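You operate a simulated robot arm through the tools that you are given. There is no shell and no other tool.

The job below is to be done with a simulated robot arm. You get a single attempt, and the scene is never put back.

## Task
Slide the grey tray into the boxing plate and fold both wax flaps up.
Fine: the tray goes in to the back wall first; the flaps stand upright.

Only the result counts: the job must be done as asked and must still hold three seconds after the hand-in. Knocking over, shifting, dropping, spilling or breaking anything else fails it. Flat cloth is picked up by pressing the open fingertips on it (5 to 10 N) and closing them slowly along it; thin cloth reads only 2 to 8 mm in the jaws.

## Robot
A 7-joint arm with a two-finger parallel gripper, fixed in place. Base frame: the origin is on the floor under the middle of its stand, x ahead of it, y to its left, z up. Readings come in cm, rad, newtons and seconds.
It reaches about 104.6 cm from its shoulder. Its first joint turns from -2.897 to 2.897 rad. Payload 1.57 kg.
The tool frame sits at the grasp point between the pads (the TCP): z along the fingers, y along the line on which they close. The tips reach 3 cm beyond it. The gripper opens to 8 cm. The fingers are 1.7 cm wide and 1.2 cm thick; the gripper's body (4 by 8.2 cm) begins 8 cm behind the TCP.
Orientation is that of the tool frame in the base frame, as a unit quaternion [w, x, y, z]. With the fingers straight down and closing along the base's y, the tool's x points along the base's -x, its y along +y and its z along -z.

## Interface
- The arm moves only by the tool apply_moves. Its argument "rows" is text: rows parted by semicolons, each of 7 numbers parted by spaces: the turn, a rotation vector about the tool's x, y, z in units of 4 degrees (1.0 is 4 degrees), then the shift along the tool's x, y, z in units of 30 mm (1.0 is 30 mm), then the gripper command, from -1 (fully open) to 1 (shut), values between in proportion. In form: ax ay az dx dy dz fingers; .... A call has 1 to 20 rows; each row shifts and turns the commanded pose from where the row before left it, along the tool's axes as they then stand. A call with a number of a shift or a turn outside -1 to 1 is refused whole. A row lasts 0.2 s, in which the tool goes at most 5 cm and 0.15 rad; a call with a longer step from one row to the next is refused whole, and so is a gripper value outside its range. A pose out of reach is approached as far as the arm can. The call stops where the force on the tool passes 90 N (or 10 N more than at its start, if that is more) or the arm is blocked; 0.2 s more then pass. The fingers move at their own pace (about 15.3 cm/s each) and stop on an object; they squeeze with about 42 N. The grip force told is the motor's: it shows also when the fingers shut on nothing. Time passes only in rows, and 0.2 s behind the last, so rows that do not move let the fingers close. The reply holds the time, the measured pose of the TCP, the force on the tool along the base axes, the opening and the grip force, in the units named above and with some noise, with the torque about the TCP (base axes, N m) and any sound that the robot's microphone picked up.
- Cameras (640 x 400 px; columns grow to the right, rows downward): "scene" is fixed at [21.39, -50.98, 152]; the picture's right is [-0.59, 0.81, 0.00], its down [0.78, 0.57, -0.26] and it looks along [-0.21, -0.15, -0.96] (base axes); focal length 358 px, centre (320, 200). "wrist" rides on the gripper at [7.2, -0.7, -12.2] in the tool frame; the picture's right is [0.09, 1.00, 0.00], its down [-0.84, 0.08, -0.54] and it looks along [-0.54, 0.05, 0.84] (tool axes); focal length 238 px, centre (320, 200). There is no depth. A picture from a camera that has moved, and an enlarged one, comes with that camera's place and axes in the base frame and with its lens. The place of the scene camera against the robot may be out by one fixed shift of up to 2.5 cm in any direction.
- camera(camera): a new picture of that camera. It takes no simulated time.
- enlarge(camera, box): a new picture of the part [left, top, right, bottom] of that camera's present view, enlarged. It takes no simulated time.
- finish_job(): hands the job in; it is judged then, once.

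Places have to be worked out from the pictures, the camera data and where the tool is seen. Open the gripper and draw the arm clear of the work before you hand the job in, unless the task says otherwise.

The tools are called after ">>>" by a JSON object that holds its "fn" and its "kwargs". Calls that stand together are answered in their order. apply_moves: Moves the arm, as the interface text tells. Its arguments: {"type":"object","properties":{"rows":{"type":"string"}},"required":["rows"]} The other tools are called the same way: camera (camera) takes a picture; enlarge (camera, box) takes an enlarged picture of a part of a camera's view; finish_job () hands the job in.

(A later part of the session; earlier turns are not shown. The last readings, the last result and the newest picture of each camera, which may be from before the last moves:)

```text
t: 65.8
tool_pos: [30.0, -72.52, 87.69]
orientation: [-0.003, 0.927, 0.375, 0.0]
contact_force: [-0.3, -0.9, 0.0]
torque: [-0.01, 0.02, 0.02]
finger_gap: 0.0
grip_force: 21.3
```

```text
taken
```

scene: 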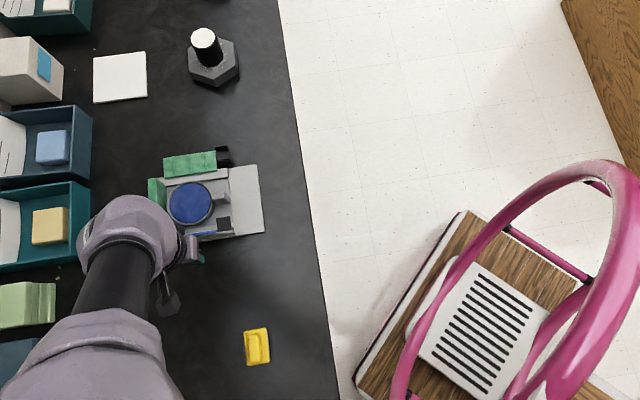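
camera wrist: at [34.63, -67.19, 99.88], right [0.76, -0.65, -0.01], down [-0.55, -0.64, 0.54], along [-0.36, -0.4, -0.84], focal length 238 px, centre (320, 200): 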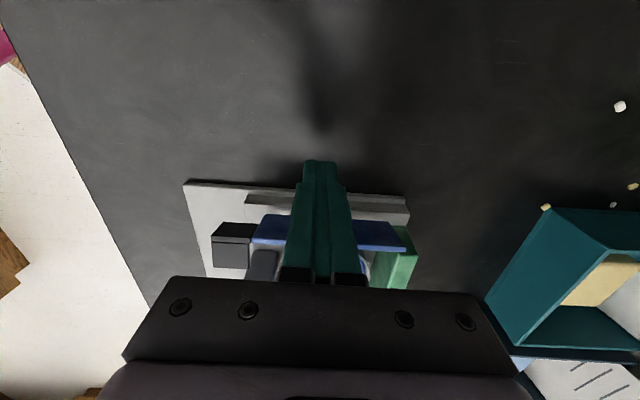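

I fix the small yaw error and approach the flap's outer face.

>>> {"fn": "apply_moves", "kwargs": {"rows": "0 0 -0.24 -0.4 0 0 1;0 0 0 -0.5 0 0 1;0 0 0 -0.2 0 0 1;0 0 0 0 0 0 1"}}

>>> {"fn": "apply_moves", "kwargs": {"rows": "0 0 0 -0.1 0 0 1;0 0 0 0 0 0 1"}}

>>> {"fn": "enlarge", "kwargs": {"camera": "scene", "box": [140, 190, 270, 270]}}

```text
t: 66.8
tool_pos: [27.53, -74.7, 87.79]
orientation: [-0.004, 0.924, 0.381, 0.0]
contact_force: [0.3, 0.9, 0.4]
torque: [-0.03, -0.01, 0.03]
finger_gap: 0.0
grip_force: 21.5
```

```text
t: 67.4
tool_pos: [27.41, -75.01, 87.71]
orientation: [-0.004, 0.924, 0.382, 0.001]
contact_force: [0.9, 0.6, 2.2]
torque: [0.0, -0.02, -0.02]
finger_gap: 0.0
grip_force: 21.7
```

```text
4.92 times, centred on (205, 230) of scene
camera zoom: at [21.39, -50.98, 152.0], right [-0.59, 0.81, 0.0], down [0.78, 0.57, -0.26], along [-0.21, -0.15, -0.96], focal length 1764 px, centre (886, 52)
```

zoom: 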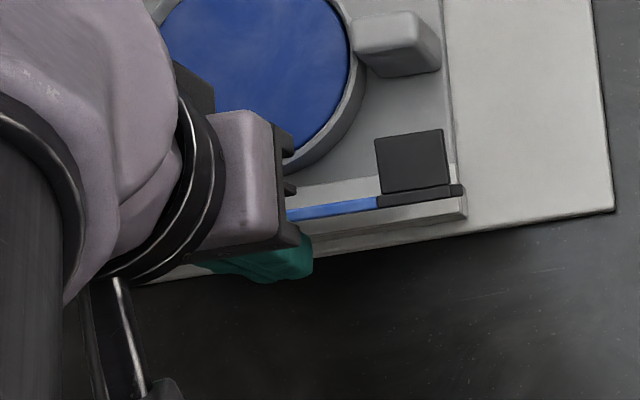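

The finger face is about to touch. I push inward in small steps.

>>> {"fn": "apply_moves", "kwargs": {"rows": "0 0 0 -0.05 0 0 1;0 0 0 -0.05 0 0 1;0 0 0 0 0 0 1"}}

>>> {"fn": "apply_moves", "kwargs": {"rows": "0 0 0 -0.05 0 0 1;0 0 0 -0.05 0 0 1;0 0 0 0 0 0 1"}}

>>> {"fn": "enlarge", "kwargs": {"camera": "scene", "box": [140, 190, 270, 270]}}

```text
t: 68.2
tool_pos: [27.07, -75.18, 87.72]
orientation: [-0.004, 0.924, 0.382, 0.0]
contact_force: [0.1, 0.6, 0.1]
torque: [0.01, 0.0, 0.01]
finger_gap: 0.02
grip_force: 21.6
```

```text
t: 69.0
tool_pos: [26.93, -75.53, 87.76]
orientation: [-0.004, 0.924, 0.382, 0.0]
contact_force: [0.2, -1.1, -0.1]
torque: [0.03, 0.03, -0.02]
finger_gap: 0.01
grip_force: 21.1
```

```text
4.92 times, centred on (205, 230) of scene
camera zoom: at [21.39, -50.98, 152.0], right [-0.59, 0.81, 0.0], down [0.78, 0.57, -0.26], along [-0.21, -0.15, -0.96], focal length 1764 px, centre (886, 52)
```

zoom: 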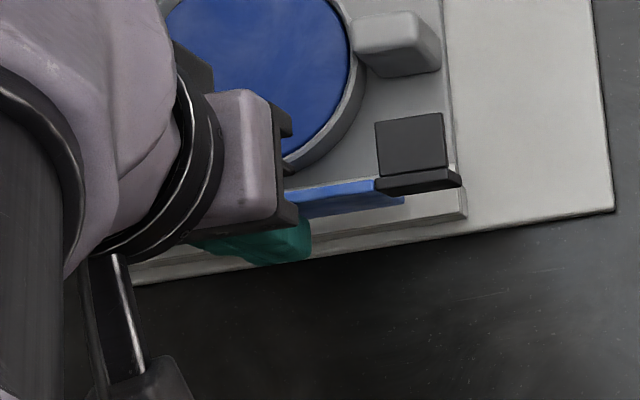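

The flap has moved past edge-on and looks close to vertical. I back the tool off and inspect before any further nudging.

>>> {"fn": "apply_moves", "kwargs": {"rows": "0 0 0 0.3 0 0 1;0 0 0 0.6 0 0 1;0 0 0 0.6 0 0 1;0 0 0 0 0 -0.8 1;0 0 0 0 0 -0.8 1;0 0 0 0 0 -0.8 1;0 0 0 0 0 -0.8 1;0 0 0 0 -0.8 -0.3 1;0 0 0 0 -0.8 -0.3 1;0 0 0 0 -0.8 0 1;0 0 0 0 -0.8 0 1;0 0 0 0 -0.8 0 1;0 0 0 0 0 0 1"}}

>>> {"fn": "camera", "kwargs": {"camera": "wrist"}}

>>> {"fn": "enlarge", "kwargs": {"camera": "scene", "box": [140, 190, 270, 270]}}

```text
t: 71.8
tool_pos: [21.88, -63.92, 99.13]
orientation: [-0.004, 0.924, 0.382, 0.001]
contact_force: [0.7, 0.2, -0.3]
torque: [0.01, 0.01, 0.01]
finger_gap: 0.0
grip_force: 21.2
```

```text
taken
camera wrist: at [26.44, -58.5, 111.39], right [0.77, -0.64, -0.01], down [-0.54, -0.65, 0.54], along [-0.35, -0.41, -0.84], focal length 238 px, centre (320, 200)
```

wrist: 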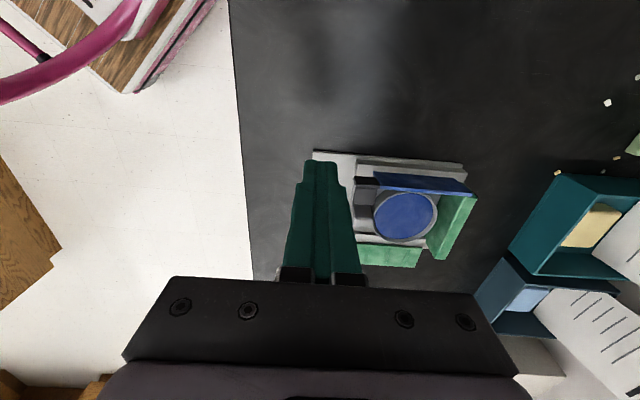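

```text
4.92 times, centred on (205, 230) of scene
camera zoom: at [21.39, -50.98, 152.0], right [-0.59, 0.81, 0.0], down [0.78, 0.57, -0.26], along [-0.21, -0.15, -0.96], focal length 1764 px, centre (886, 52)
```

zoom: 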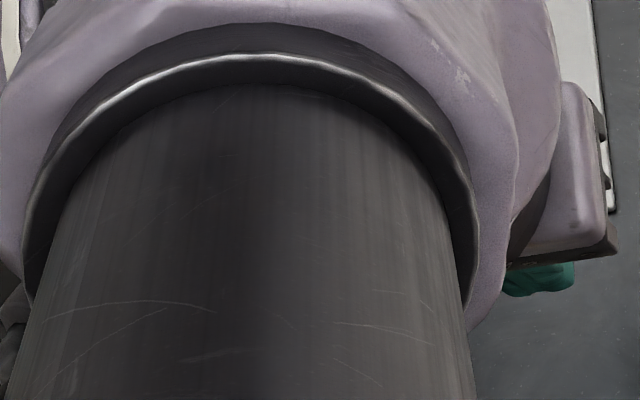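

The scene camera is blocked by the arm here, but the wrist camera sees the flap. I enlarge that.

>>> {"fn": "enlarge", "kwargs": {"camera": "wrist", "box": [305, 140, 485, 265]}}

>>> {"fn": "enlarge", "kwargs": {"camera": "wrist", "box": [345, 150, 425, 205]}}

```text
3.20 times, centred on (395, 202) of wrist
camera zoom: at [26.44, -58.5, 111.39], right [0.77, -0.64, -0.01], down [-0.54, -0.65, 0.54], along [-0.35, -0.41, -0.84], focal length 763 px, centre (80, 192)
```

zoom: 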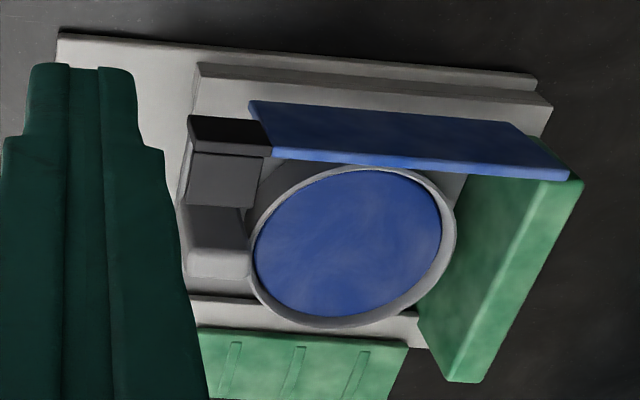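

```text
7.27 times, centred on (385, 178) of wrist
camera zoom: at [26.44, -58.5, 111.39], right [0.77, -0.64, -0.01], down [-0.54, -0.65, 0.54], along [-0.35, -0.41, -0.84], focal length 1734 px, centre (-153, 364)
```

zoom: 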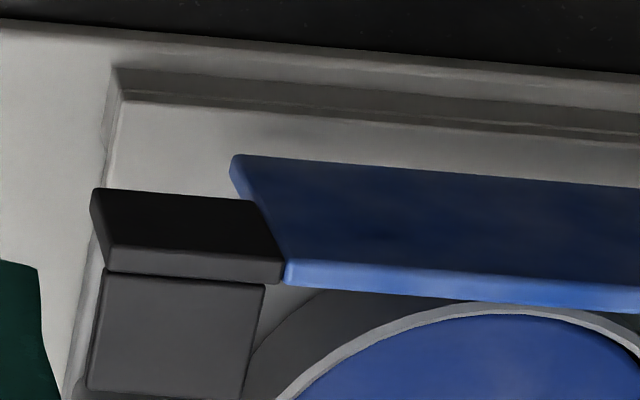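

From this view the blue flap is at about 86°±2°. I'll move over toward the green flap and re-measure with clearer views on the way.

>>> {"fn": "apply_moves", "kwargs": {"rows": "0 0 0 -0.856 0.22 0 1;0 0 0 -0.856 0.22 0 1;0 0 0 -0.856 0.22 0 1;0 0 0 -0.856 0.22 0 1;0 0 0 -0.856 0.22 0 1;0 0 0 -0.856 0.22 0 -1;0 0 0 -0.856 0.22 0 -1;0 0 0 -0.856 0.22 0 -0.4;0 0 0 -0.856 0.22 0 -0.4;0 0 0 0 0 0 -0.4"}}

>>> {"fn": "camera", "kwargs": {"camera": "wrist"}}

>>> {"fn": "camera", "kwargs": {"camera": "scene"}}

```text
t: 74.0
tool_pos: [9.5, -84.59, 99.05]
orientation: [-0.004, 0.925, 0.381, 0.0]
contact_force: [1.5, -0.9, 1.0]
torque: [-0.01, 0.0, 0.01]
finger_gap: 5.6
grip_force: 0.2
```

```text
taken
camera wrist: at [14.05, -79.13, 111.3], right [0.77, -0.64, -0.01], down [-0.54, -0.65, 0.54], along [-0.35, -0.41, -0.84], focal length 238 px, centre (320, 200)
```

wrist: 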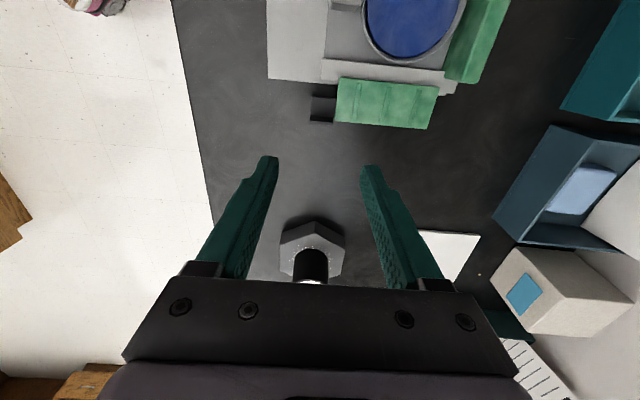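

```text
taken
```

scene: 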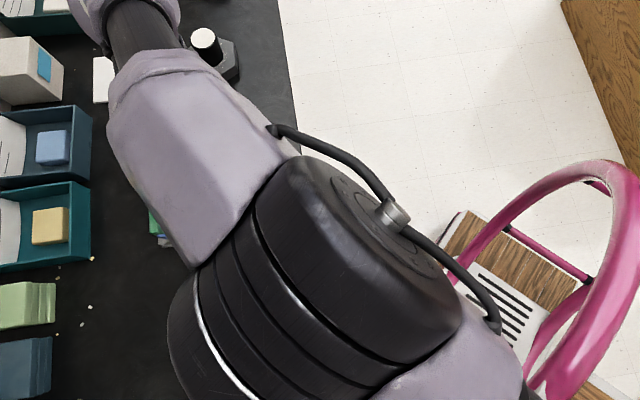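

The green flap's tab is almost under the tool. I enlarge to locate its lip.

>>> {"fn": "enlarge", "kwargs": {"camera": "wrist", "box": [290, 70, 450, 150]}}

>>> {"fn": "enlarge", "kwargs": {"camera": "wrist", "box": [300, 85, 350, 130]}}

```text
4.00 times, centred on (370, 110) of wrist
camera zoom: at [14.05, -79.13, 111.3], right [0.77, -0.64, -0.01], down [-0.54, -0.65, 0.54], along [-0.35, -0.41, -0.84], focal length 953 px, centre (120, 560)
```

zoom: 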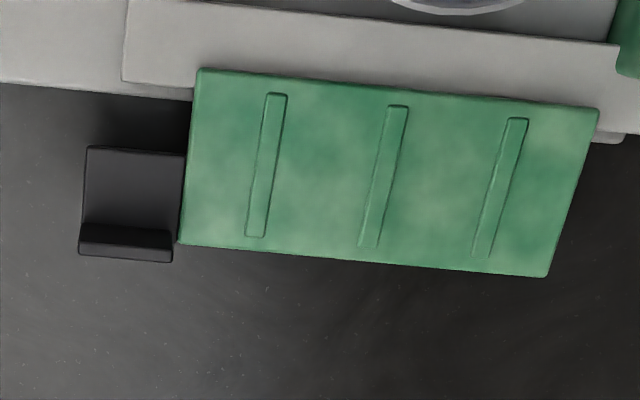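

```text
8.89 times, centred on (325, 108) of wrist
camera zoom: at [14.05, -79.13, 111.3], right [0.77, -0.64, -0.01], down [-0.54, -0.65, 0.54], along [-0.35, -0.41, -0.84], focal length 2119 px, centre (276, 1022)
```

zoom: 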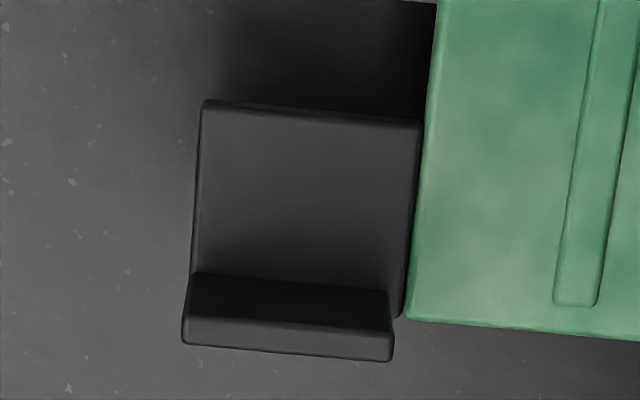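

The lip centre is at w≈-53.0, b≈66.5, directly under the tool. I straighten the small lean and descend around the lip.

>>> {"fn": "apply_moves", "kwargs": {"rows": "-0.105 0 0 0 0.03 0.6 -0.25;0 0 0 0 0 0.8 -0.25;0 0 0 0 0 0.8 -0.25;0 0 0 0 0 0.8 -0.25;0 0 0 0 0 0.7 -0.25;0 0 0 0 0 0.3 -0.25;0 0 0 0 0 0 -0.25"}}

>>> {"fn": "camera", "kwargs": {"camera": "wrist"}}

>>> {"fn": "enlarge", "kwargs": {"camera": "wrist", "box": [240, 100, 420, 220]}}

>>> {"fn": "camera", "kwargs": {"camera": "scene"}}

```text
t: 75.6
tool_pos: [9.59, -84.38, 86.89]
orientation: [-0.001, 0.924, 0.382, 0.001]
contact_force: [0.5, -0.3, 0.1]
torque: [0.01, -0.02, 0.01]
finger_gap: 4.98
grip_force: 0.0
```

```text
taken
camera wrist: at [14.1, -78.88, 99.24], right [0.77, -0.64, 0.0], down [-0.54, -0.65, 0.54], along [-0.34, -0.41, -0.84], focal length 238 px, centre (320, 200)
```

wrist: 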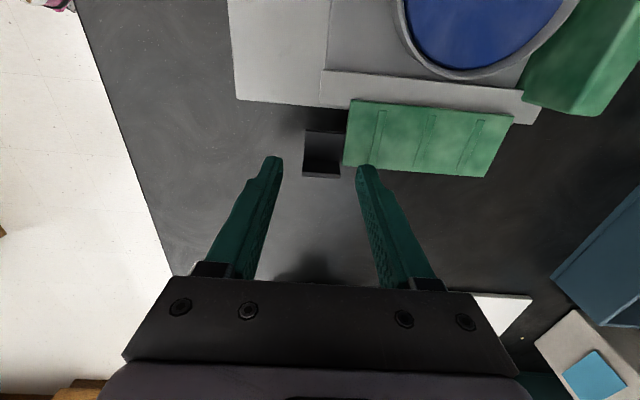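

```text
3.33 times, centred on (330, 160) of wrist
camera zoom: at [14.1, -78.88, 99.24], right [0.77, -0.64, 0.0], down [-0.54, -0.65, 0.54], along [-0.34, -0.41, -0.84], focal length 794 px, centre (287, 333)
```

zoom: 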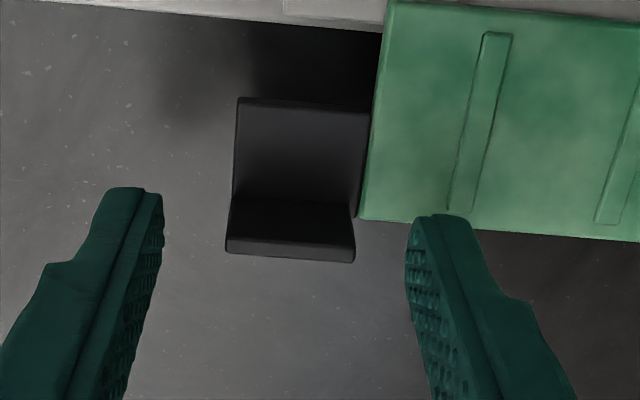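

```text
taken
```

scene: 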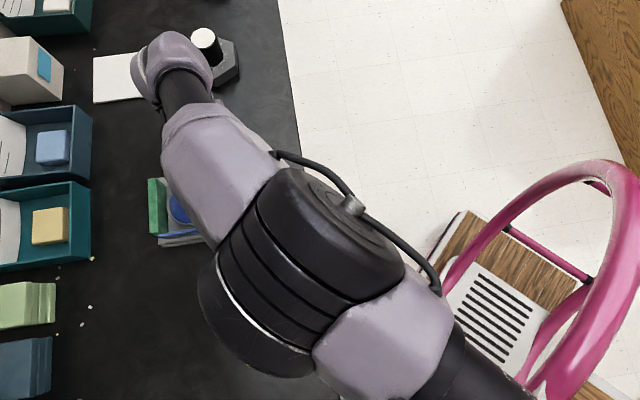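

The lip is centred between the fingers to within 0.1 cm. I lower slightly and close on it.

>>> {"fn": "apply_moves", "kwargs": {"rows": "0 0 0 0.02 0.01 0.13 -0.25;0 0 0 0 0 0 0;0 0 0 0 0 0 0.25;0 0 0 0 0 0 0.35;0 0 0 0 0 0 0.5;0 0 0 0 0 0 1;0 0 0 0 0 0 1"}}

>>> {"fn": "enlarge", "kwargs": {"camera": "wrist", "box": [240, 100, 420, 220]}}

>>> {"fn": "enlarge", "kwargs": {"camera": "scene", "box": [140, 170, 230, 260]}}

```text
t: 77.2
tool_pos: [9.68, -84.43, 86.68]
orientation: [-0.001, 0.924, 0.382, 0.002]
contact_force: [0.0, -0.6, -0.5]
torque: [-0.06, 0.01, 0.0]
finger_gap: 2.6
grip_force: 37.1
```

```text
3.33 times, centred on (330, 160) of wrist
camera zoom: at [14.16, -78.92, 98.9], right [0.77, -0.64, 0.0], down [-0.54, -0.65, 0.54], along [-0.34, -0.41, -0.84], focal length 794 px, centre (287, 333)
```

zoom: 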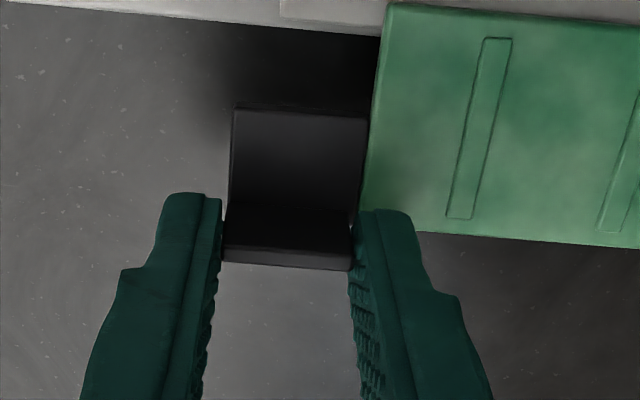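

```text
4.44 times, centred on (185, 215) of scene
camera zoom: at [21.39, -50.98, 152.0], right [-0.59, 0.81, 0.0], down [0.78, 0.57, -0.26], along [-0.21, -0.15, -0.96], focal length 1593 px, centre (920, 133)
```

zoom: 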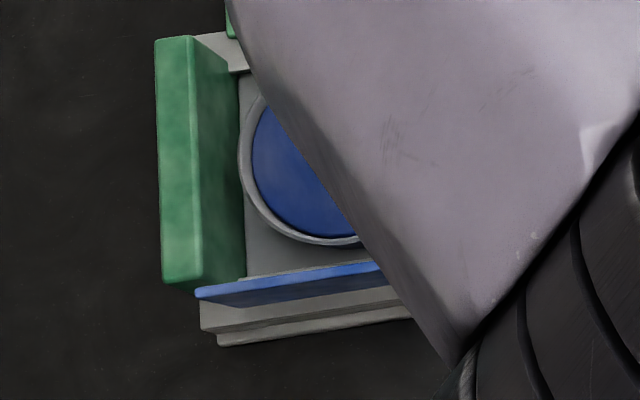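

The lip is gripped (2.6 cm). I swing the green flap up as a rigid rotation about its hinge, tilting the tool the other way, 16° first.

>>> {"fn": "apply_moves", "kwargs": {"rows": "0 -1 0 0.0988 0 -0.1035 1;0 -1 0 0.0988 0 -0.1035 1;0 -1 0 0.0988 0 -0.1035 1;0 -1 0 0.0988 0 -0.1035 1;0 0 0 0 0 0 1"}}

>>> {"fn": "camera", "kwargs": {"camera": "wrist"}}

```text
t: 78.4
tool_pos: [10.54, -83.39, 87.83]
orientation: [0.053, 0.915, 0.379, -0.128]
contact_force: [-4.5, -10.4, 3.4]
torque: [-0.32, 0.17, 0.13]
finger_gap: 2.6
grip_force: 36.8
```

```text
taken
camera wrist: at [17.24, -75.82, 97.59], right [0.77, -0.64, -0.02], down [-0.41, -0.52, 0.75], along [-0.49, -0.57, -0.66], focal length 238 px, centre (320, 200)
```

wrist: 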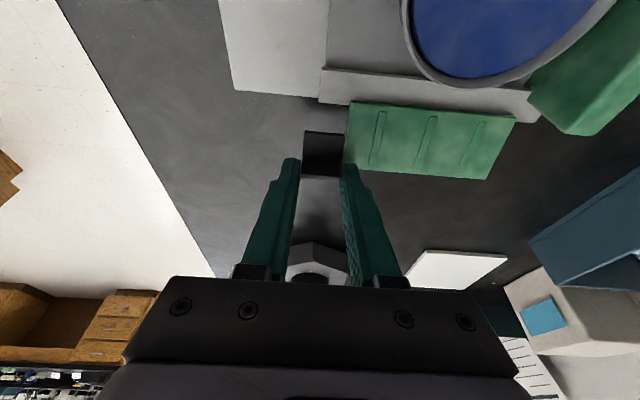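

The flap follows with low forces. I swing another 16°.

>>> {"fn": "apply_moves", "kwargs": {"rows": "0 -1 0 0.085 0 -0.1035 1;0 -1 0 0.094 0 -0.1035 1;0 -1 0 0.094 0 -0.1035 1;0 -1 0 0.094 0 -0.1035 1;0 0 0 0 0 0 1"}}

>>> {"fn": "camera", "kwargs": {"camera": "wrist"}}

>>> {"fn": "camera", "kwargs": {"camera": "scene"}}

```text
t: 79.6
tool_pos: [11.56, -82.48, 88.54]
orientation: [0.105, 0.889, 0.367, -0.254]
contact_force: [-7.5, -16.4, 1.9]
torque: [-0.75, 0.54, 0.16]
finger_gap: 2.59
grip_force: 36.9
```

```text
taken
camera wrist: at [19.95, -73.14, 95.16], right [0.76, -0.65, -0.05], down [-0.25, -0.35, 0.9], along [-0.6, -0.67, -0.43], focal length 238 px, centre (320, 200)
```

wrist: 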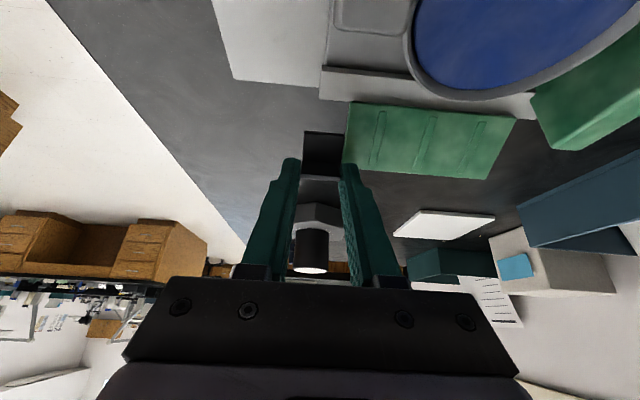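

```text
taken
```

scene: 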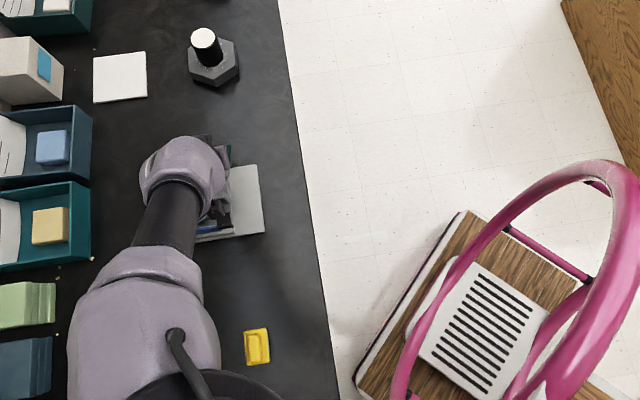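

The flap is at about 34° with the pads slightly wound up. I tilt 4° about the pinch to relax, then swing 8° more, staying well short of bringing the camera near the blue flap.

>>> {"fn": "apply_moves", "kwargs": {"rows": "0 -1 0 0.0535 0.01 0 1;0 -1 0 0.09 0.01 -0.117 1;0 -1 0 0.09 0 -0.117 1;0 0 0 0 0 0 1"}}

>>> {"fn": "camera", "kwargs": {"camera": "wrist"}}

>>> {"fn": "enlarge", "kwargs": {"camera": "scene", "box": [130, 120, 290, 260]}}

```text
t: 80.6
tool_pos: [12.35, -81.62, 88.71]
orientation: [0.143, 0.858, 0.354, -0.345]
contact_force: [5.9, 3.6, 14.1]
torque: [0.36, -0.36, 0.17]
finger_gap: 2.61
grip_force: 37.4
```

```text
taken
camera wrist: at [21.49, -71.59, 92.58], right [0.75, -0.66, -0.06], down [-0.11, -0.22, 0.97], along [-0.65, -0.72, -0.23], focal length 238 px, centre (320, 200)
```

wrist: 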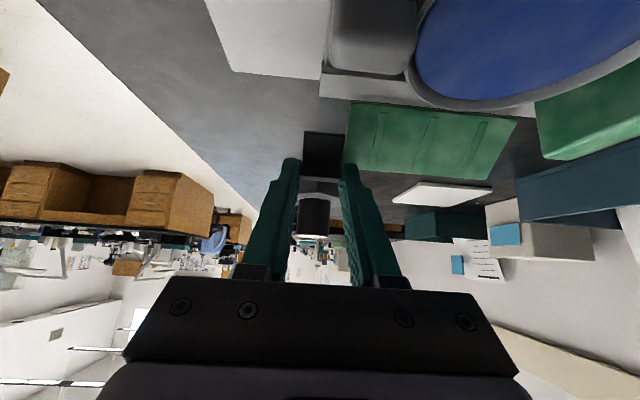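

```text
2.86 times, centred on (210, 190) of scene
camera zoom: at [21.39, -50.98, 152.0], right [-0.59, 0.81, 0.0], down [0.78, 0.57, -0.26], along [-0.21, -0.15, -0.96], focal length 1024 px, centre (634, 229)
```

zoom: 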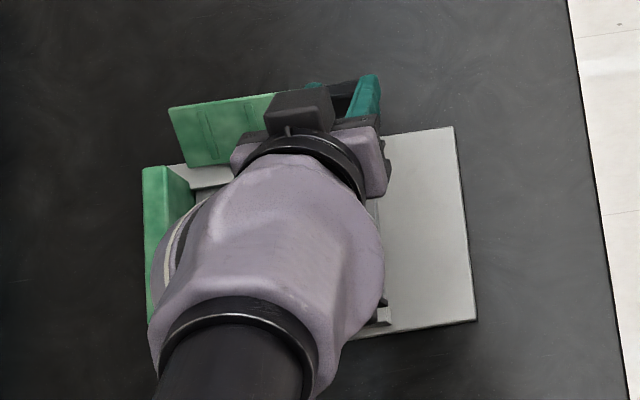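

The flap is at about 43°, forces mild. I hold the tilt and carry the lip further along its arc in small steps.

>>> {"fn": "apply_moves", "kwargs": {"rows": "0 0 0 0.025 0 -0.08 1;0 0 0 0.026 0 -0.081 1;0 0 0 0.042 0 -0.065 1;0 0 0 0.043 0 -0.065 1;0 0 0 0 0 0 1"}}

>>> {"fn": "camera", "kwargs": {"camera": "wrist"}}

```text
t: 81.8
tool_pos: [12.87, -81.25, 89.09]
orientation: [0.143, 0.857, 0.355, -0.344]
contact_force: [-10.9, -15.6, -4.3]
torque: [-0.97, 0.68, 0.3]
finger_gap: 2.57
grip_force: 37.0
```

```text
taken
camera wrist: at [22.02, -71.08, 92.93], right [0.75, -0.66, -0.06], down [-0.11, -0.22, 0.97], along [-0.65, -0.72, -0.23], focal length 238 px, centre (320, 200)
```

wrist: 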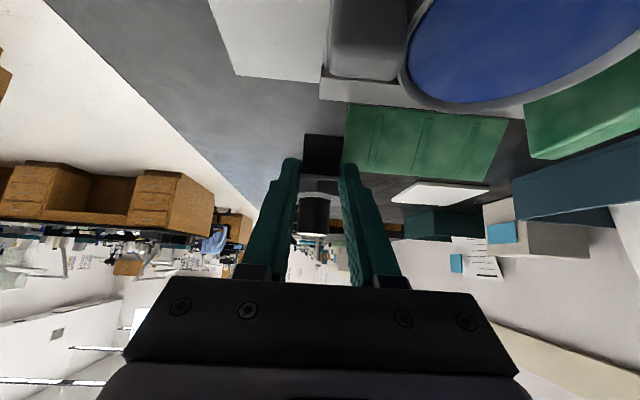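

The flap keeps following (≈50°) with about 19 N. I continue.

>>> {"fn": "apply_moves", "kwargs": {"rows": "0 0 0 0.049 0 -0.06 1;0 0 0 0.049 0 -0.06 1;0 0 0 0.054 0 -0.056 1;0 0 0 0.055 0 -0.055 1;0 0 0 0 0 0 1"}}

>>> {"fn": "enlarge", "kwargs": {"camera": "wrist", "box": [240, 70, 540, 290]}}

>>> {"fn": "enlarge", "kwargs": {"camera": "scene", "box": [130, 120, 290, 260]}}

```text
t: 83.0
tool_pos: [13.53, -80.57, 89.19]
orientation: [0.143, 0.857, 0.354, -0.345]
contact_force: [-16.6, -11.8, 15.7]
torque: [-1.02, 0.95, 0.18]
finger_gap: 2.57
grip_force: 36.7
```

```text
1.82 times, centred on (390, 180) of wrist
camera zoom: at [22.66, -70.44, 93.03], right [0.75, -0.66, -0.06], down [-0.11, -0.21, 0.97], along [-0.65, -0.72, -0.23], focal length 433 px, centre (193, 236)
```

zoom: 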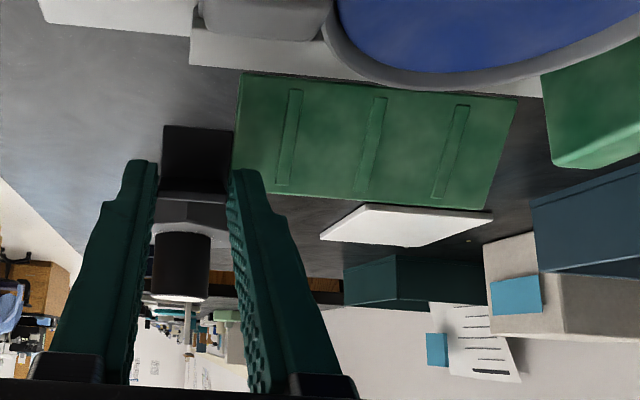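

```text
2.86 times, centred on (210, 190) of scene
camera zoom: at [21.39, -50.98, 152.0], right [-0.59, 0.81, 0.0], down [0.78, 0.57, -0.26], along [-0.21, -0.15, -0.96], focal length 1024 px, centre (634, 229)
```

zoom: 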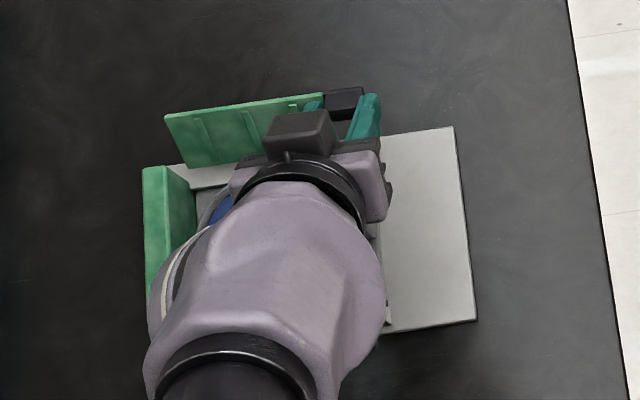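

From the scene view the green flap is at about 59°. I carry it further along the arc, allowing for some sliding on the lip.

>>> {"fn": "apply_moves", "kwargs": {"rows": "0 0 0 0.0725 0.01 -0.081 1;0 0 0 0.0725 0 -0.081 1;0 0 0 0 0 0 1"}}

>>> {"fn": "enlarge", "kwargs": {"camera": "scene", "box": [130, 120, 290, 260]}}

```text
t: 83.8
tool_pos: [13.97, -80.04, 89.15]
orientation: [0.142, 0.858, 0.354, -0.344]
contact_force: [-17.3, -8.2, 8.6]
torque: [-0.8, 1.06, -0.03]
finger_gap: 2.58
grip_force: 36.7
```

```text
2.86 times, centred on (210, 190) of scene
camera zoom: at [21.39, -50.98, 152.0], right [-0.59, 0.81, 0.0], down [0.78, 0.57, -0.26], along [-0.21, -0.15, -0.96], focal length 1024 px, centre (634, 229)
```

zoom: 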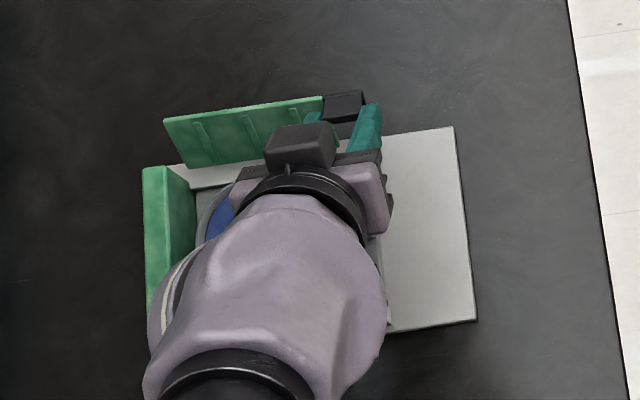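

About 65° now. I continue another two steps.

>>> {"fn": "apply_moves", "kwargs": {"rows": "0 0 0 0.084 0.01 -0.069 1;0 0 0 0.084 0 -0.069 1;0 0 0 0.084 0 -0.06 1;0 0 0 0 0 0 1"}}

>>> {"fn": "enlarge", "kwargs": {"camera": "scene", "box": [130, 120, 290, 260]}}

```text
t: 84.8
tool_pos: [14.66, -79.36, 89.06]
orientation: [0.142, 0.858, 0.355, -0.344]
contact_force: [-22.0, -4.2, 3.2]
torque: [-0.72, 0.98, -0.17]
finger_gap: 2.58
grip_force: 37.0
```

```text
2.86 times, centred on (210, 190) of scene
camera zoom: at [21.39, -50.98, 152.0], right [-0.59, 0.81, 0.0], down [0.78, 0.57, -0.26], along [-0.21, -0.15, -0.96], focal length 1024 px, centre (634, 229)
```

zoom: 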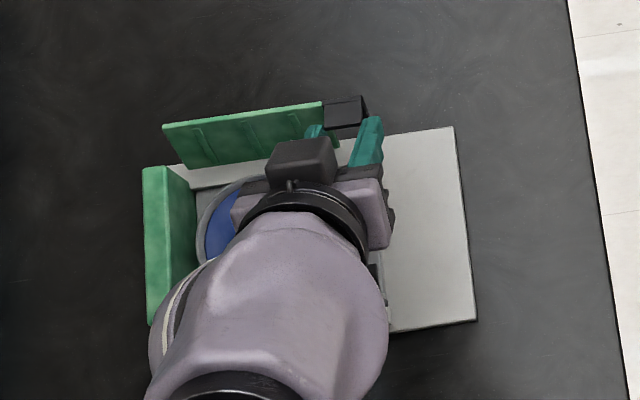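

About 72°. A couple more steps, with a small trim along the hinge.

>>> {"fn": "apply_moves", "kwargs": {"rows": "0 0 0 0.08 -0.03 -0.06 1;0 0 0 0.08 0 -0.06 1;0 0 0 0.08 0 -0.055 1;0 0 0 0 0 0 1"}}

>>> {"fn": "enlarge", "kwargs": {"camera": "scene", "box": [130, 120, 290, 260]}}

```text
t: 85.8
tool_pos: [15.32, -78.81, 88.98]
orientation: [0.143, 0.858, 0.355, -0.343]
contact_force: [-23.5, 0.4, -0.8]
torque: [-0.64, 0.78, -0.15]
finger_gap: 2.57
grip_force: 37.8
```

```text
2.86 times, centred on (210, 190) of scene
camera zoom: at [21.39, -50.98, 152.0], right [-0.59, 0.81, 0.0], down [0.78, 0.57, -0.26], along [-0.21, -0.15, -0.96], focal length 1024 px, centre (634, 229)
```

zoom: 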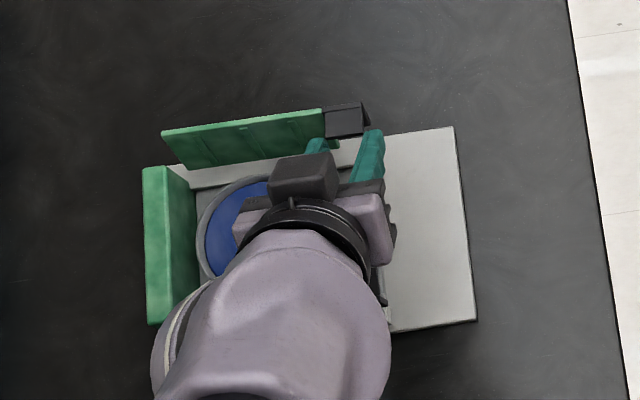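

About 79°. Two more small steps; if the pads slide off now, the flap should stay and I can nudge it from outside.

>>> {"fn": "apply_moves", "kwargs": {"rows": "0 0 0 0.07 -0.04 -0.03 1;0 0 0 0.07 0 -0.03 1;0 0 0 0.07 0 -0.02 1;0 0 0 0 0 0 1"}}

>>> {"fn": "enlarge", "kwargs": {"camera": "scene", "box": [130, 120, 290, 260]}}

```text
t: 86.8
tool_pos: [15.78, -78.34, 88.74]
orientation: [0.145, 0.857, 0.355, -0.345]
contact_force: [-12.9, -4.8, 16.8]
torque: [-0.93, 1.07, -0.08]
finger_gap: 2.59
grip_force: 37.6
```

```text
2.86 times, centred on (210, 190) of scene
camera zoom: at [21.39, -50.98, 152.0], right [-0.59, 0.81, 0.0], down [0.78, 0.57, -0.26], along [-0.21, -0.15, -0.96], focal length 1024 px, centre (634, 229)
```

zoom: 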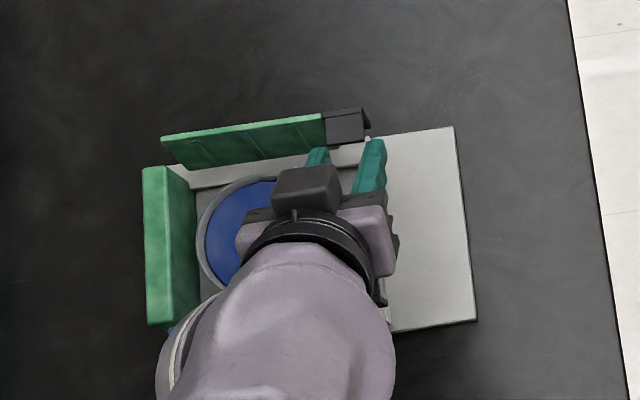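

About 85°. One more small step to bring it upright.

>>> {"fn": "apply_moves", "kwargs": {"rows": "0 0 0 0.07 -0.01 -0.02 1;0 0 0 0.06 0 -0.01 1;0 0 0 0 0 0 1"}}

>>> {"fn": "enlarge", "kwargs": {"camera": "scene", "box": [130, 120, 290, 260]}}

>>> {"fn": "enlarge", "kwargs": {"camera": "wrist", "box": [240, 70, 540, 290]}}

```text
t: 87.6
tool_pos: [15.98, -77.87, 88.4]
orientation: [0.143, 0.857, 0.355, -0.344]
contact_force: [0.7, -0.4, -1.1]
torque: [0.02, 0.01, -0.01]
finger_gap: 0.02
grip_force: 20.8
```

```text
2.86 times, centred on (210, 190) of scene
camera zoom: at [21.39, -50.98, 152.0], right [-0.59, 0.81, 0.0], down [0.78, 0.57, -0.26], along [-0.21, -0.15, -0.96], focal length 1024 px, centre (634, 229)
```

zoom: 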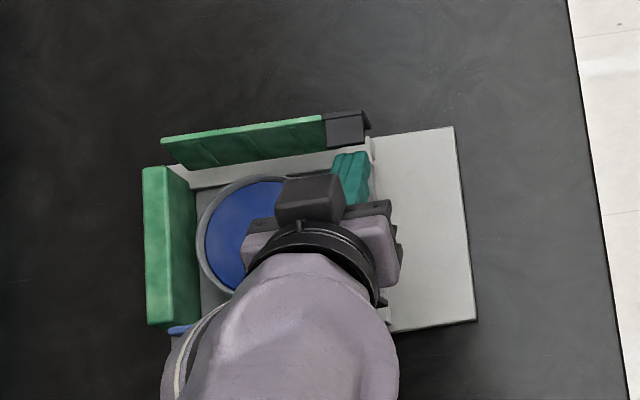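

```text
1.82 times, centred on (390, 180) of wrist
camera zoom: at [25.18, -67.74, 92.22], right [0.75, -0.66, -0.06], down [-0.11, -0.22, 0.97], along [-0.65, -0.72, -0.23], focal length 433 px, centre (193, 236)
```

zoom: 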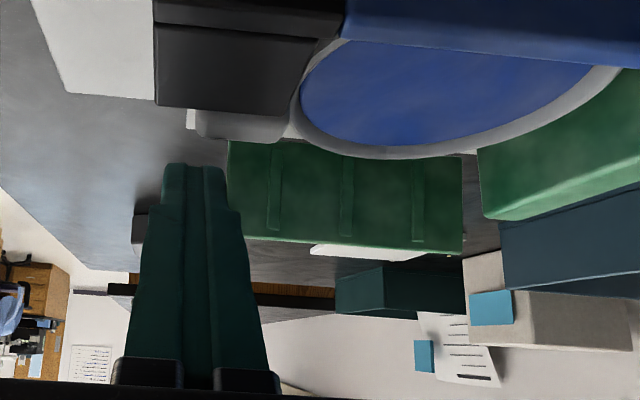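

The pads slid off at about 86–87° and the green flap stays standing. I retract along the finger axis, rise, and bring the tool upright.

>>> {"fn": "apply_moves", "kwargs": {"rows": "0 0 0 0 0 -0.4 1;0 0 0 0 0 -0.8 1;0 0 0 -0.5 0 -0.55 1;0 0 0 -0.55 0 -0.576 1;0 0 0 -0.55 0 -0.576 1;0 0 0 -0.55 0 -0.576 1;0 0 0 0 0 0 1"}}

>>> {"fn": "apply_moves", "kwargs": {"rows": "0 1 0 0 0 0 1;0 1 0 0 0 0 1;0 1 0 0 0 0 1;0 1 0 0 0 0 1;0 1 0 0 0 0 1;0 1 0 0 0 0 1;0 1 0 0 0 0 1;0 1 0 0 0 0 1;0 1 0 0 0 0 1;0 1 0 0 0 0 1;0 0.93 0 0 0 0 1;0 0 0 0 0 0 1"}}

>>> {"fn": "camera", "kwargs": {"camera": "wrist"}}

>>> {"fn": "camera", "kwargs": {"camera": "scene"}}

```text
t: 89.2
tool_pos: [17.79, -75.93, 100.66]
orientation: [0.143, 0.857, 0.355, -0.344]
contact_force: [0.1, -0.7, -0.1]
torque: [0.03, 0.02, 0.0]
finger_gap: 0.0
grip_force: 21.6
```

```text
t: 91.8
tool_pos: [17.7, -76.09, 100.42]
orientation: [-0.001, 0.924, 0.382, 0.0]
contact_force: [-0.6, 0.3, -0.2]
torque: [0.01, -0.02, 0.01]
finger_gap: 0.0
grip_force: 21.6
```

```text
taken
camera wrist: at [22.34, -70.54, 112.69], right [0.77, -0.64, 0.0], down [-0.54, -0.65, 0.54], along [-0.35, -0.42, -0.84], focal length 238 px, centre (320, 200)
```

wrist: 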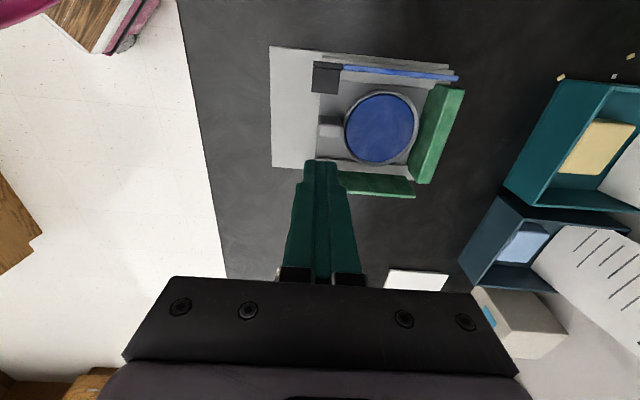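

```text
taken
```

scene: 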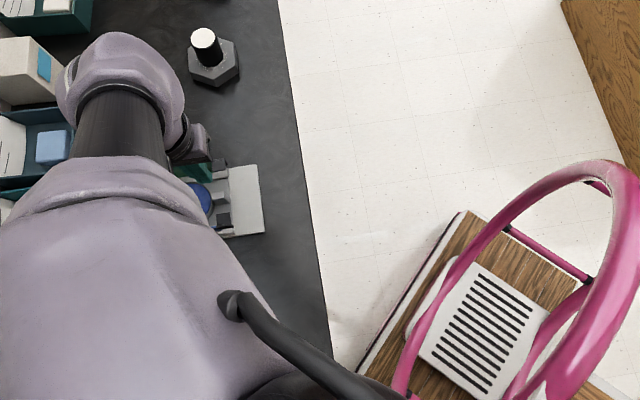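

Both flaps are standing. I enlarge to measure their angles accurately.

>>> {"fn": "enlarge", "kwargs": {"camera": "wrist", "box": [260, 35, 480, 205]}}

>>> {"fn": "enlarge", "kwargs": {"camera": "wrist", "box": [305, 45, 385, 105]}}

>>> {"fn": "enlarge", "kwargs": {"camera": "wrist", "box": [400, 50, 470, 110]}}

>>> {"fn": "enlarge", "kwargs": {"camera": "wrist", "box": [340, 150, 430, 210]}}

```text
2.35 times, centred on (370, 120) of wrist
camera zoom: at [22.34, -70.54, 112.69], right [0.77, -0.64, 0.0], down [-0.54, -0.65, 0.54], along [-0.35, -0.42, -0.84], focal length 561 px, centre (202, 388)
```

zoom: 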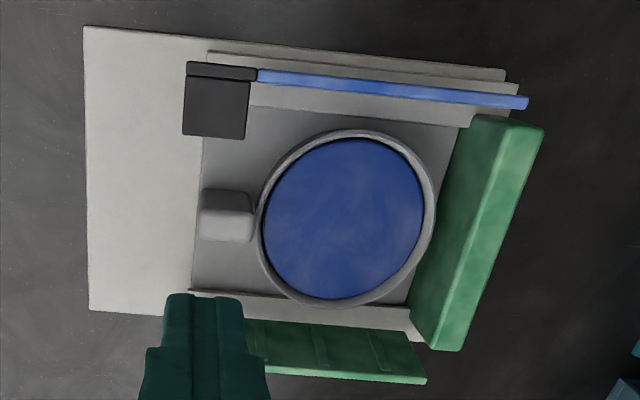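

```text
6.67 times, centred on (345, 75) of wrist
camera zoom: at [22.34, -70.54, 112.69], right [0.77, -0.64, 0.0], down [-0.54, -0.65, 0.54], along [-0.35, -0.42, -0.84], focal length 1589 px, centre (153, 1033)
```

zoom: 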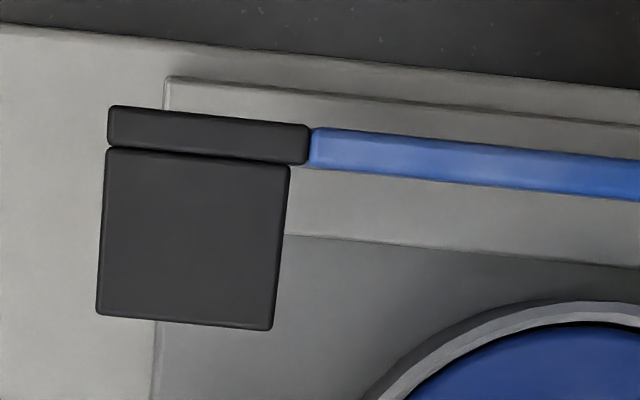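

```text
6.67 times, centred on (435, 80) of wrist
camera zoom: at [22.34, -70.54, 112.69], right [0.77, -0.64, 0.0], down [-0.54, -0.65, 0.54], along [-0.35, -0.42, -0.84], focal length 1589 px, centre (-447, 1000)
```

zoom: 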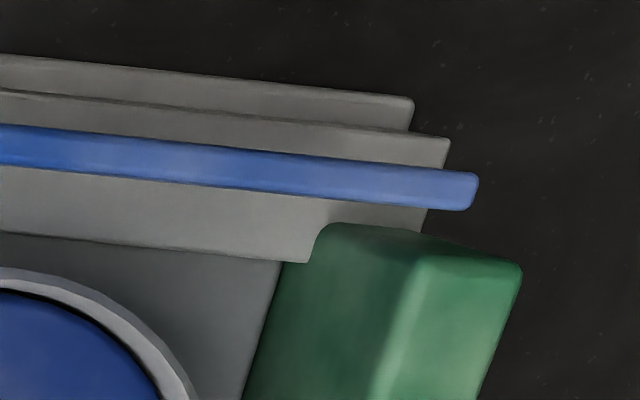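

```text
6.67 times, centred on (385, 180) of wrist
camera zoom: at [22.34, -70.54, 112.69], right [0.77, -0.64, 0.0], down [-0.54, -0.65, 0.54], along [-0.35, -0.42, -0.84], focal length 1589 px, centre (-113, 333)
```

zoom: 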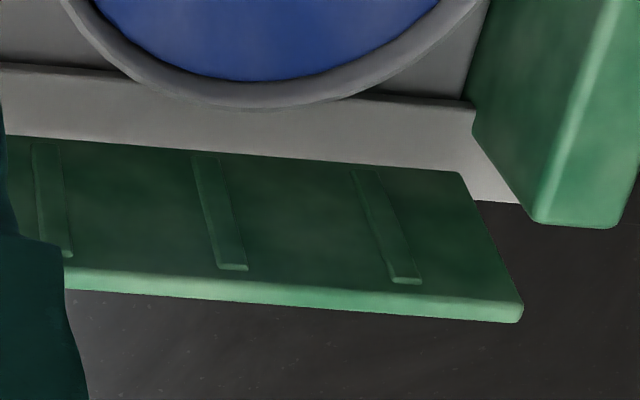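

Measured angles: blue ≈87°, green ≈85° (both leaning slightly outward). I'll nudge each a few degrees from outside; first I go to the outer side of the green flap.

>>> {"fn": "apply_moves", "kwargs": {"rows": "0 0 0 -0.705 0.372 0 1;0 0 0 -0.705 0.372 0 1;0 0 0 -0.705 0.372 0 1;0 0 0 -0.705 0.372 0 1;0 0 0 -0.705 0.372 0 1;0 0 0 -0.705 0.372 0 1;0 0 0 0 0 0.8 1;0 0 0 0 0 0.8 1;0 0 0 0 0 0.8 1;0 0 0 0 0 0.8 1;0 0 0 0 0 0.8 1;0 0 0 0 0 0.2 1;0 0 0 0 0 0 1"}}

>>> {"fn": "camera", "kwargs": {"camera": "wrist"}}

>>> {"fn": "camera", "kwargs": {"camera": "scene"}}

```text
t: 94.6
tool_pos: [13.46, -89.85, 87.77]
orientation: [-0.001, 0.924, 0.383, 0.0]
contact_force: [-0.1, 0.5, -0.3]
torque: [0.04, 0.02, 0.02]
finger_gap: 0.0
grip_force: 21.6
```

```text
taken
camera wrist: at [18.07, -84.34, 100.05], right [0.77, -0.64, 0.0], down [-0.54, -0.65, 0.54], along [-0.35, -0.42, -0.84], focal length 238 px, centre (320, 200)
```

wrist: 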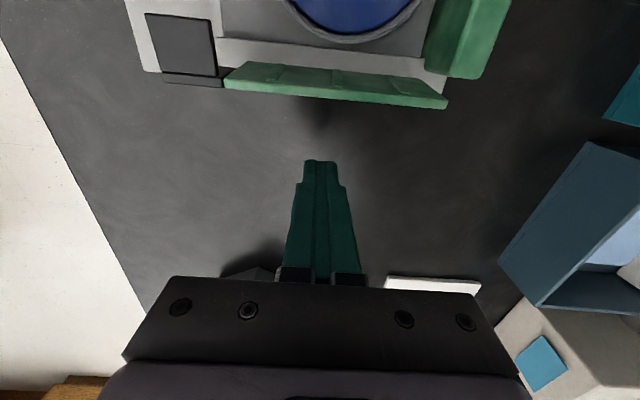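

```text
taken
```

scene: 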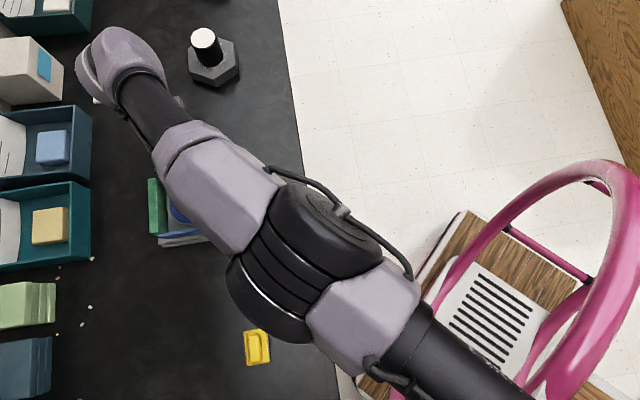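

In position outside the green flap. I approach and nudge it inward gently to the computed upright plane.

>>> {"fn": "apply_moves", "kwargs": {"rows": "0 0 0 0.4 0 0 1;0 0 0 0.5 0 0 1;0 0 0 0.22 0 0 1;0 0 0 0 0 0 1"}}

>>> {"fn": "apply_moves", "kwargs": {"rows": "0 0 0 0.06 0 0 1;0 0 0 0.06 0 0 1;0 0 0 0.06 0 0 1;0 0 0 0 0 0 1"}}

>>> {"fn": "camera", "kwargs": {"camera": "wrist"}}

```text
t: 95.6
tool_pos: [15.96, -87.49, 87.85]
orientation: [0.0, 0.924, 0.382, -0.001]
contact_force: [0.1, 0.5, -0.3]
torque: [0.03, -0.01, -0.01]
finger_gap: 0.0
grip_force: 21.0
```

```text
t: 96.6
tool_pos: [16.3, -86.93, 87.91]
orientation: [0.001, 0.924, 0.381, -0.001]
contact_force: [-0.7, 0.2, -0.1]
torque: [-0.01, 0.0, 0.0]
finger_gap: 0.0
grip_force: 21.5
```

```text
taken
camera wrist: at [20.9, -81.48, 100.1], right [0.77, -0.64, 0.0], down [-0.54, -0.65, 0.54], along [-0.35, -0.42, -0.84], focal length 238 px, centre (320, 200)
```

wrist: 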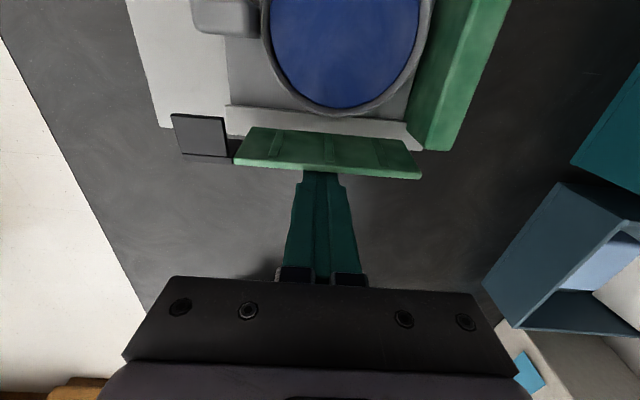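

I enlarge to check contact and the flap angle from here.

>>> {"fn": "enlarge", "kwargs": {"camera": "wrist", "box": [360, 100, 450, 200]}}

>>> {"fn": "enlarge", "kwargs": {"camera": "wrist", "box": [220, 100, 440, 220]}}

```text
4.00 times, centred on (405, 150) of wrist
camera zoom: at [20.9, -81.48, 100.1], right [0.77, -0.64, 0.0], down [-0.54, -0.65, 0.54], along [-0.35, -0.42, -0.84], focal length 953 px, centre (-20, 400)
```

zoom: 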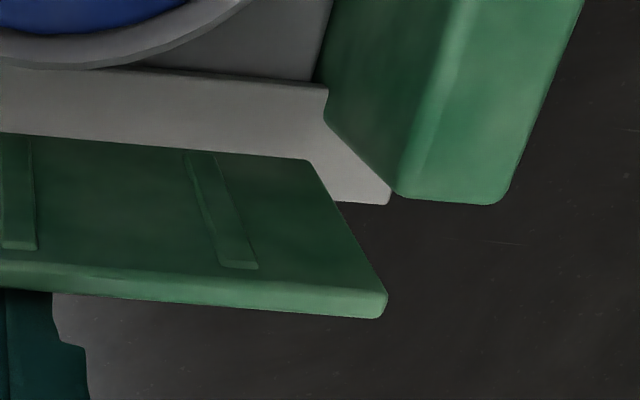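

```text
2.91 times, centred on (330, 160) of wrist
camera zoom: at [20.9, -81.48, 100.1], right [0.77, -0.64, 0.0], down [-0.54, -0.65, 0.54], along [-0.35, -0.42, -0.84], focal length 693 px, centre (291, 316)
```

zoom: 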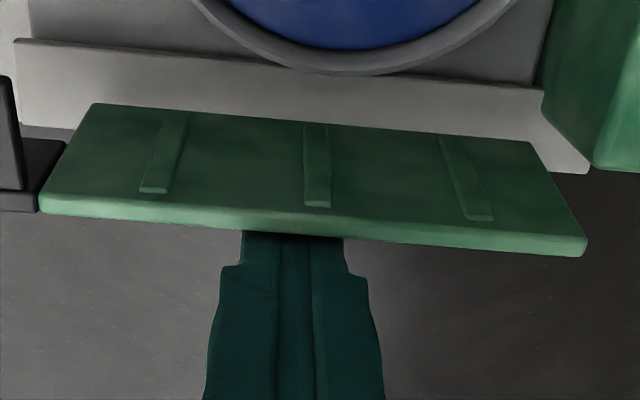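

The finger just touches the flap, which is at ≈84°. I push 0.45 cm more and re-measure.

>>> {"fn": "apply_moves", "kwargs": {"rows": "0 0 0 0.05 0 0 1;0 0 0 0.05 0 0 1;0 0 0 0.05 0 0 1;0 0 0 0 0 0 1"}}

>>> {"fn": "enlarge", "kwargs": {"camera": "wrist", "box": [360, 100, 450, 200]}}

```text
t: 97.6
tool_pos: [16.71, -86.83, 87.89]
orientation: [-0.001, 0.924, 0.382, -0.001]
contact_force: [-1.1, -0.1, -0.3]
torque: [-0.01, -0.01, -0.02]
finger_gap: 0.01
grip_force: 20.8
```

```text
4.00 times, centred on (405, 150) of wrist
camera zoom: at [21.25, -81.19, 100.09], right [0.77, -0.64, 0.0], down [-0.54, -0.65, 0.54], along [-0.35, -0.42, -0.84], focal length 953 px, centre (-20, 400)
```

zoom: 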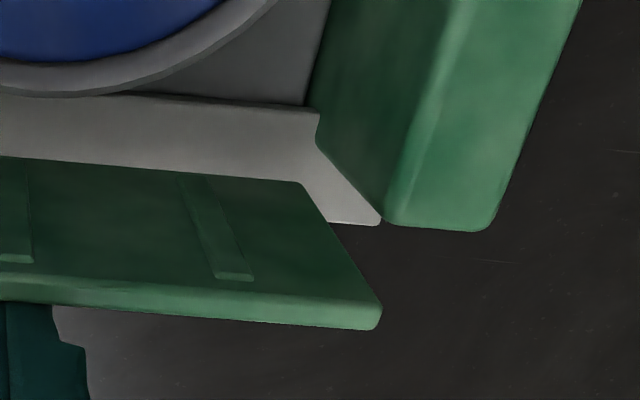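

Now at ≈86.5°. I push another 0.27 cm.

>>> {"fn": "apply_moves", "kwargs": {"rows": "0 0 0 0.045 0 0 1;0 0 0 0.045 0 0 1;0 0 0 0 0 0 1"}}

>>> {"fn": "enlarge", "kwargs": {"camera": "wrist", "box": [360, 100, 450, 200]}}

```text
t: 98.4
tool_pos: [16.72, -86.55, 88.0]
orientation: [0.0, 0.924, 0.382, -0.001]
contact_force: [0.2, -0.6, 0.1]
torque: [-0.01, -0.01, -0.02]
finger_gap: 0.01
grip_force: 21.3
```

```text
4.00 times, centred on (405, 150) of wrist
camera zoom: at [21.35, -81.01, 100.1], right [0.77, -0.64, 0.0], down [-0.54, -0.65, 0.54], along [-0.35, -0.42, -0.84], focal length 953 px, centre (-20, 400)
```

zoom: 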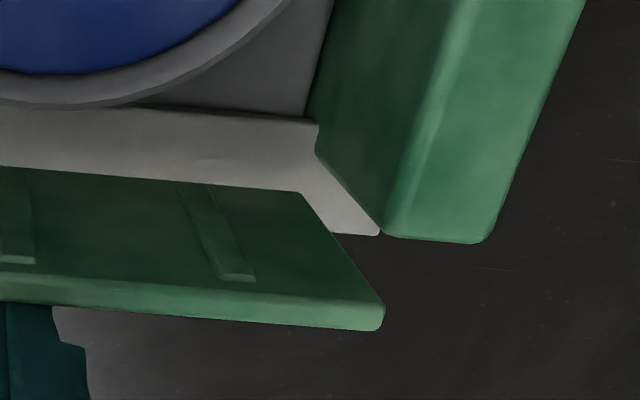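

The green flap is now ≈89.5°, upright. I back off, rise, and cross over to the outer side of the blue flap.

>>> {"fn": "apply_moves", "kwargs": {"rows": "0 0 0 -0.3 0 0 1;0 0 0 -0.6 0 0 1;0 0 0 -0.3 0 0 1;0 0 0 0 0 -0.8 1;0 0 0 0 0 -0.8 1;0 0 0 0 0 -0.8 1;0 0 0 0 0 -0.8 1;0 0 0 0 0 -0.8 1;0 0 0 0.85 0 0 1;0 0 0 0.85 0 0 1;0 0 0 0.85 0 0 1;0 0 0 0.85 0 0 1;0 0 0 0.85 0 0 1;0 0 0 0.85 0 0 1;0 0 0 0.85 0 0 1;0 0 0 0.85 0 0 1;0 0 0 0.85 0 0 1;0 0 0 0 0 0 1"}}

>>> {"fn": "camera", "kwargs": {"camera": "wrist"}}

>>> {"fn": "camera", "kwargs": {"camera": "scene"}}

```text
t: 102.2
tool_pos: [30.63, -72.86, 99.83]
orientation: [0.001, 0.924, 0.382, 0.0]
contact_force: [-0.5, 0.0, 0.0]
torque: [0.0, -0.01, 0.02]
finger_gap: 0.0
grip_force: 21.7
```

```text
taken
camera wrist: at [35.3, -67.34, 112.12], right [0.77, -0.64, 0.0], down [-0.54, -0.65, 0.54], along [-0.35, -0.42, -0.84], focal length 238 px, centre (320, 200)
```

wrist: 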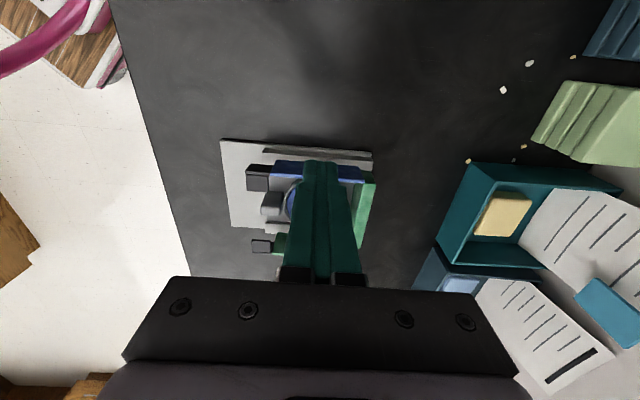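

```text
taken
```

scene: 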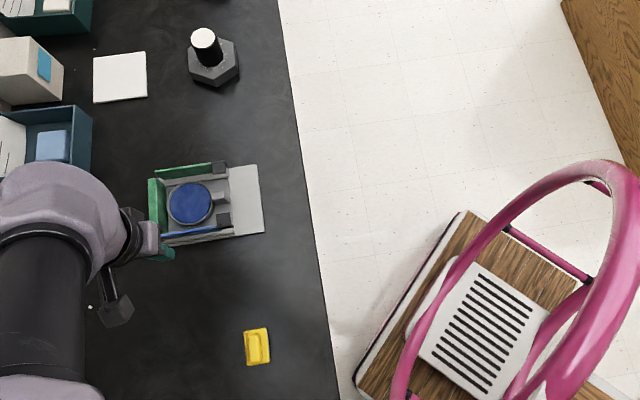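

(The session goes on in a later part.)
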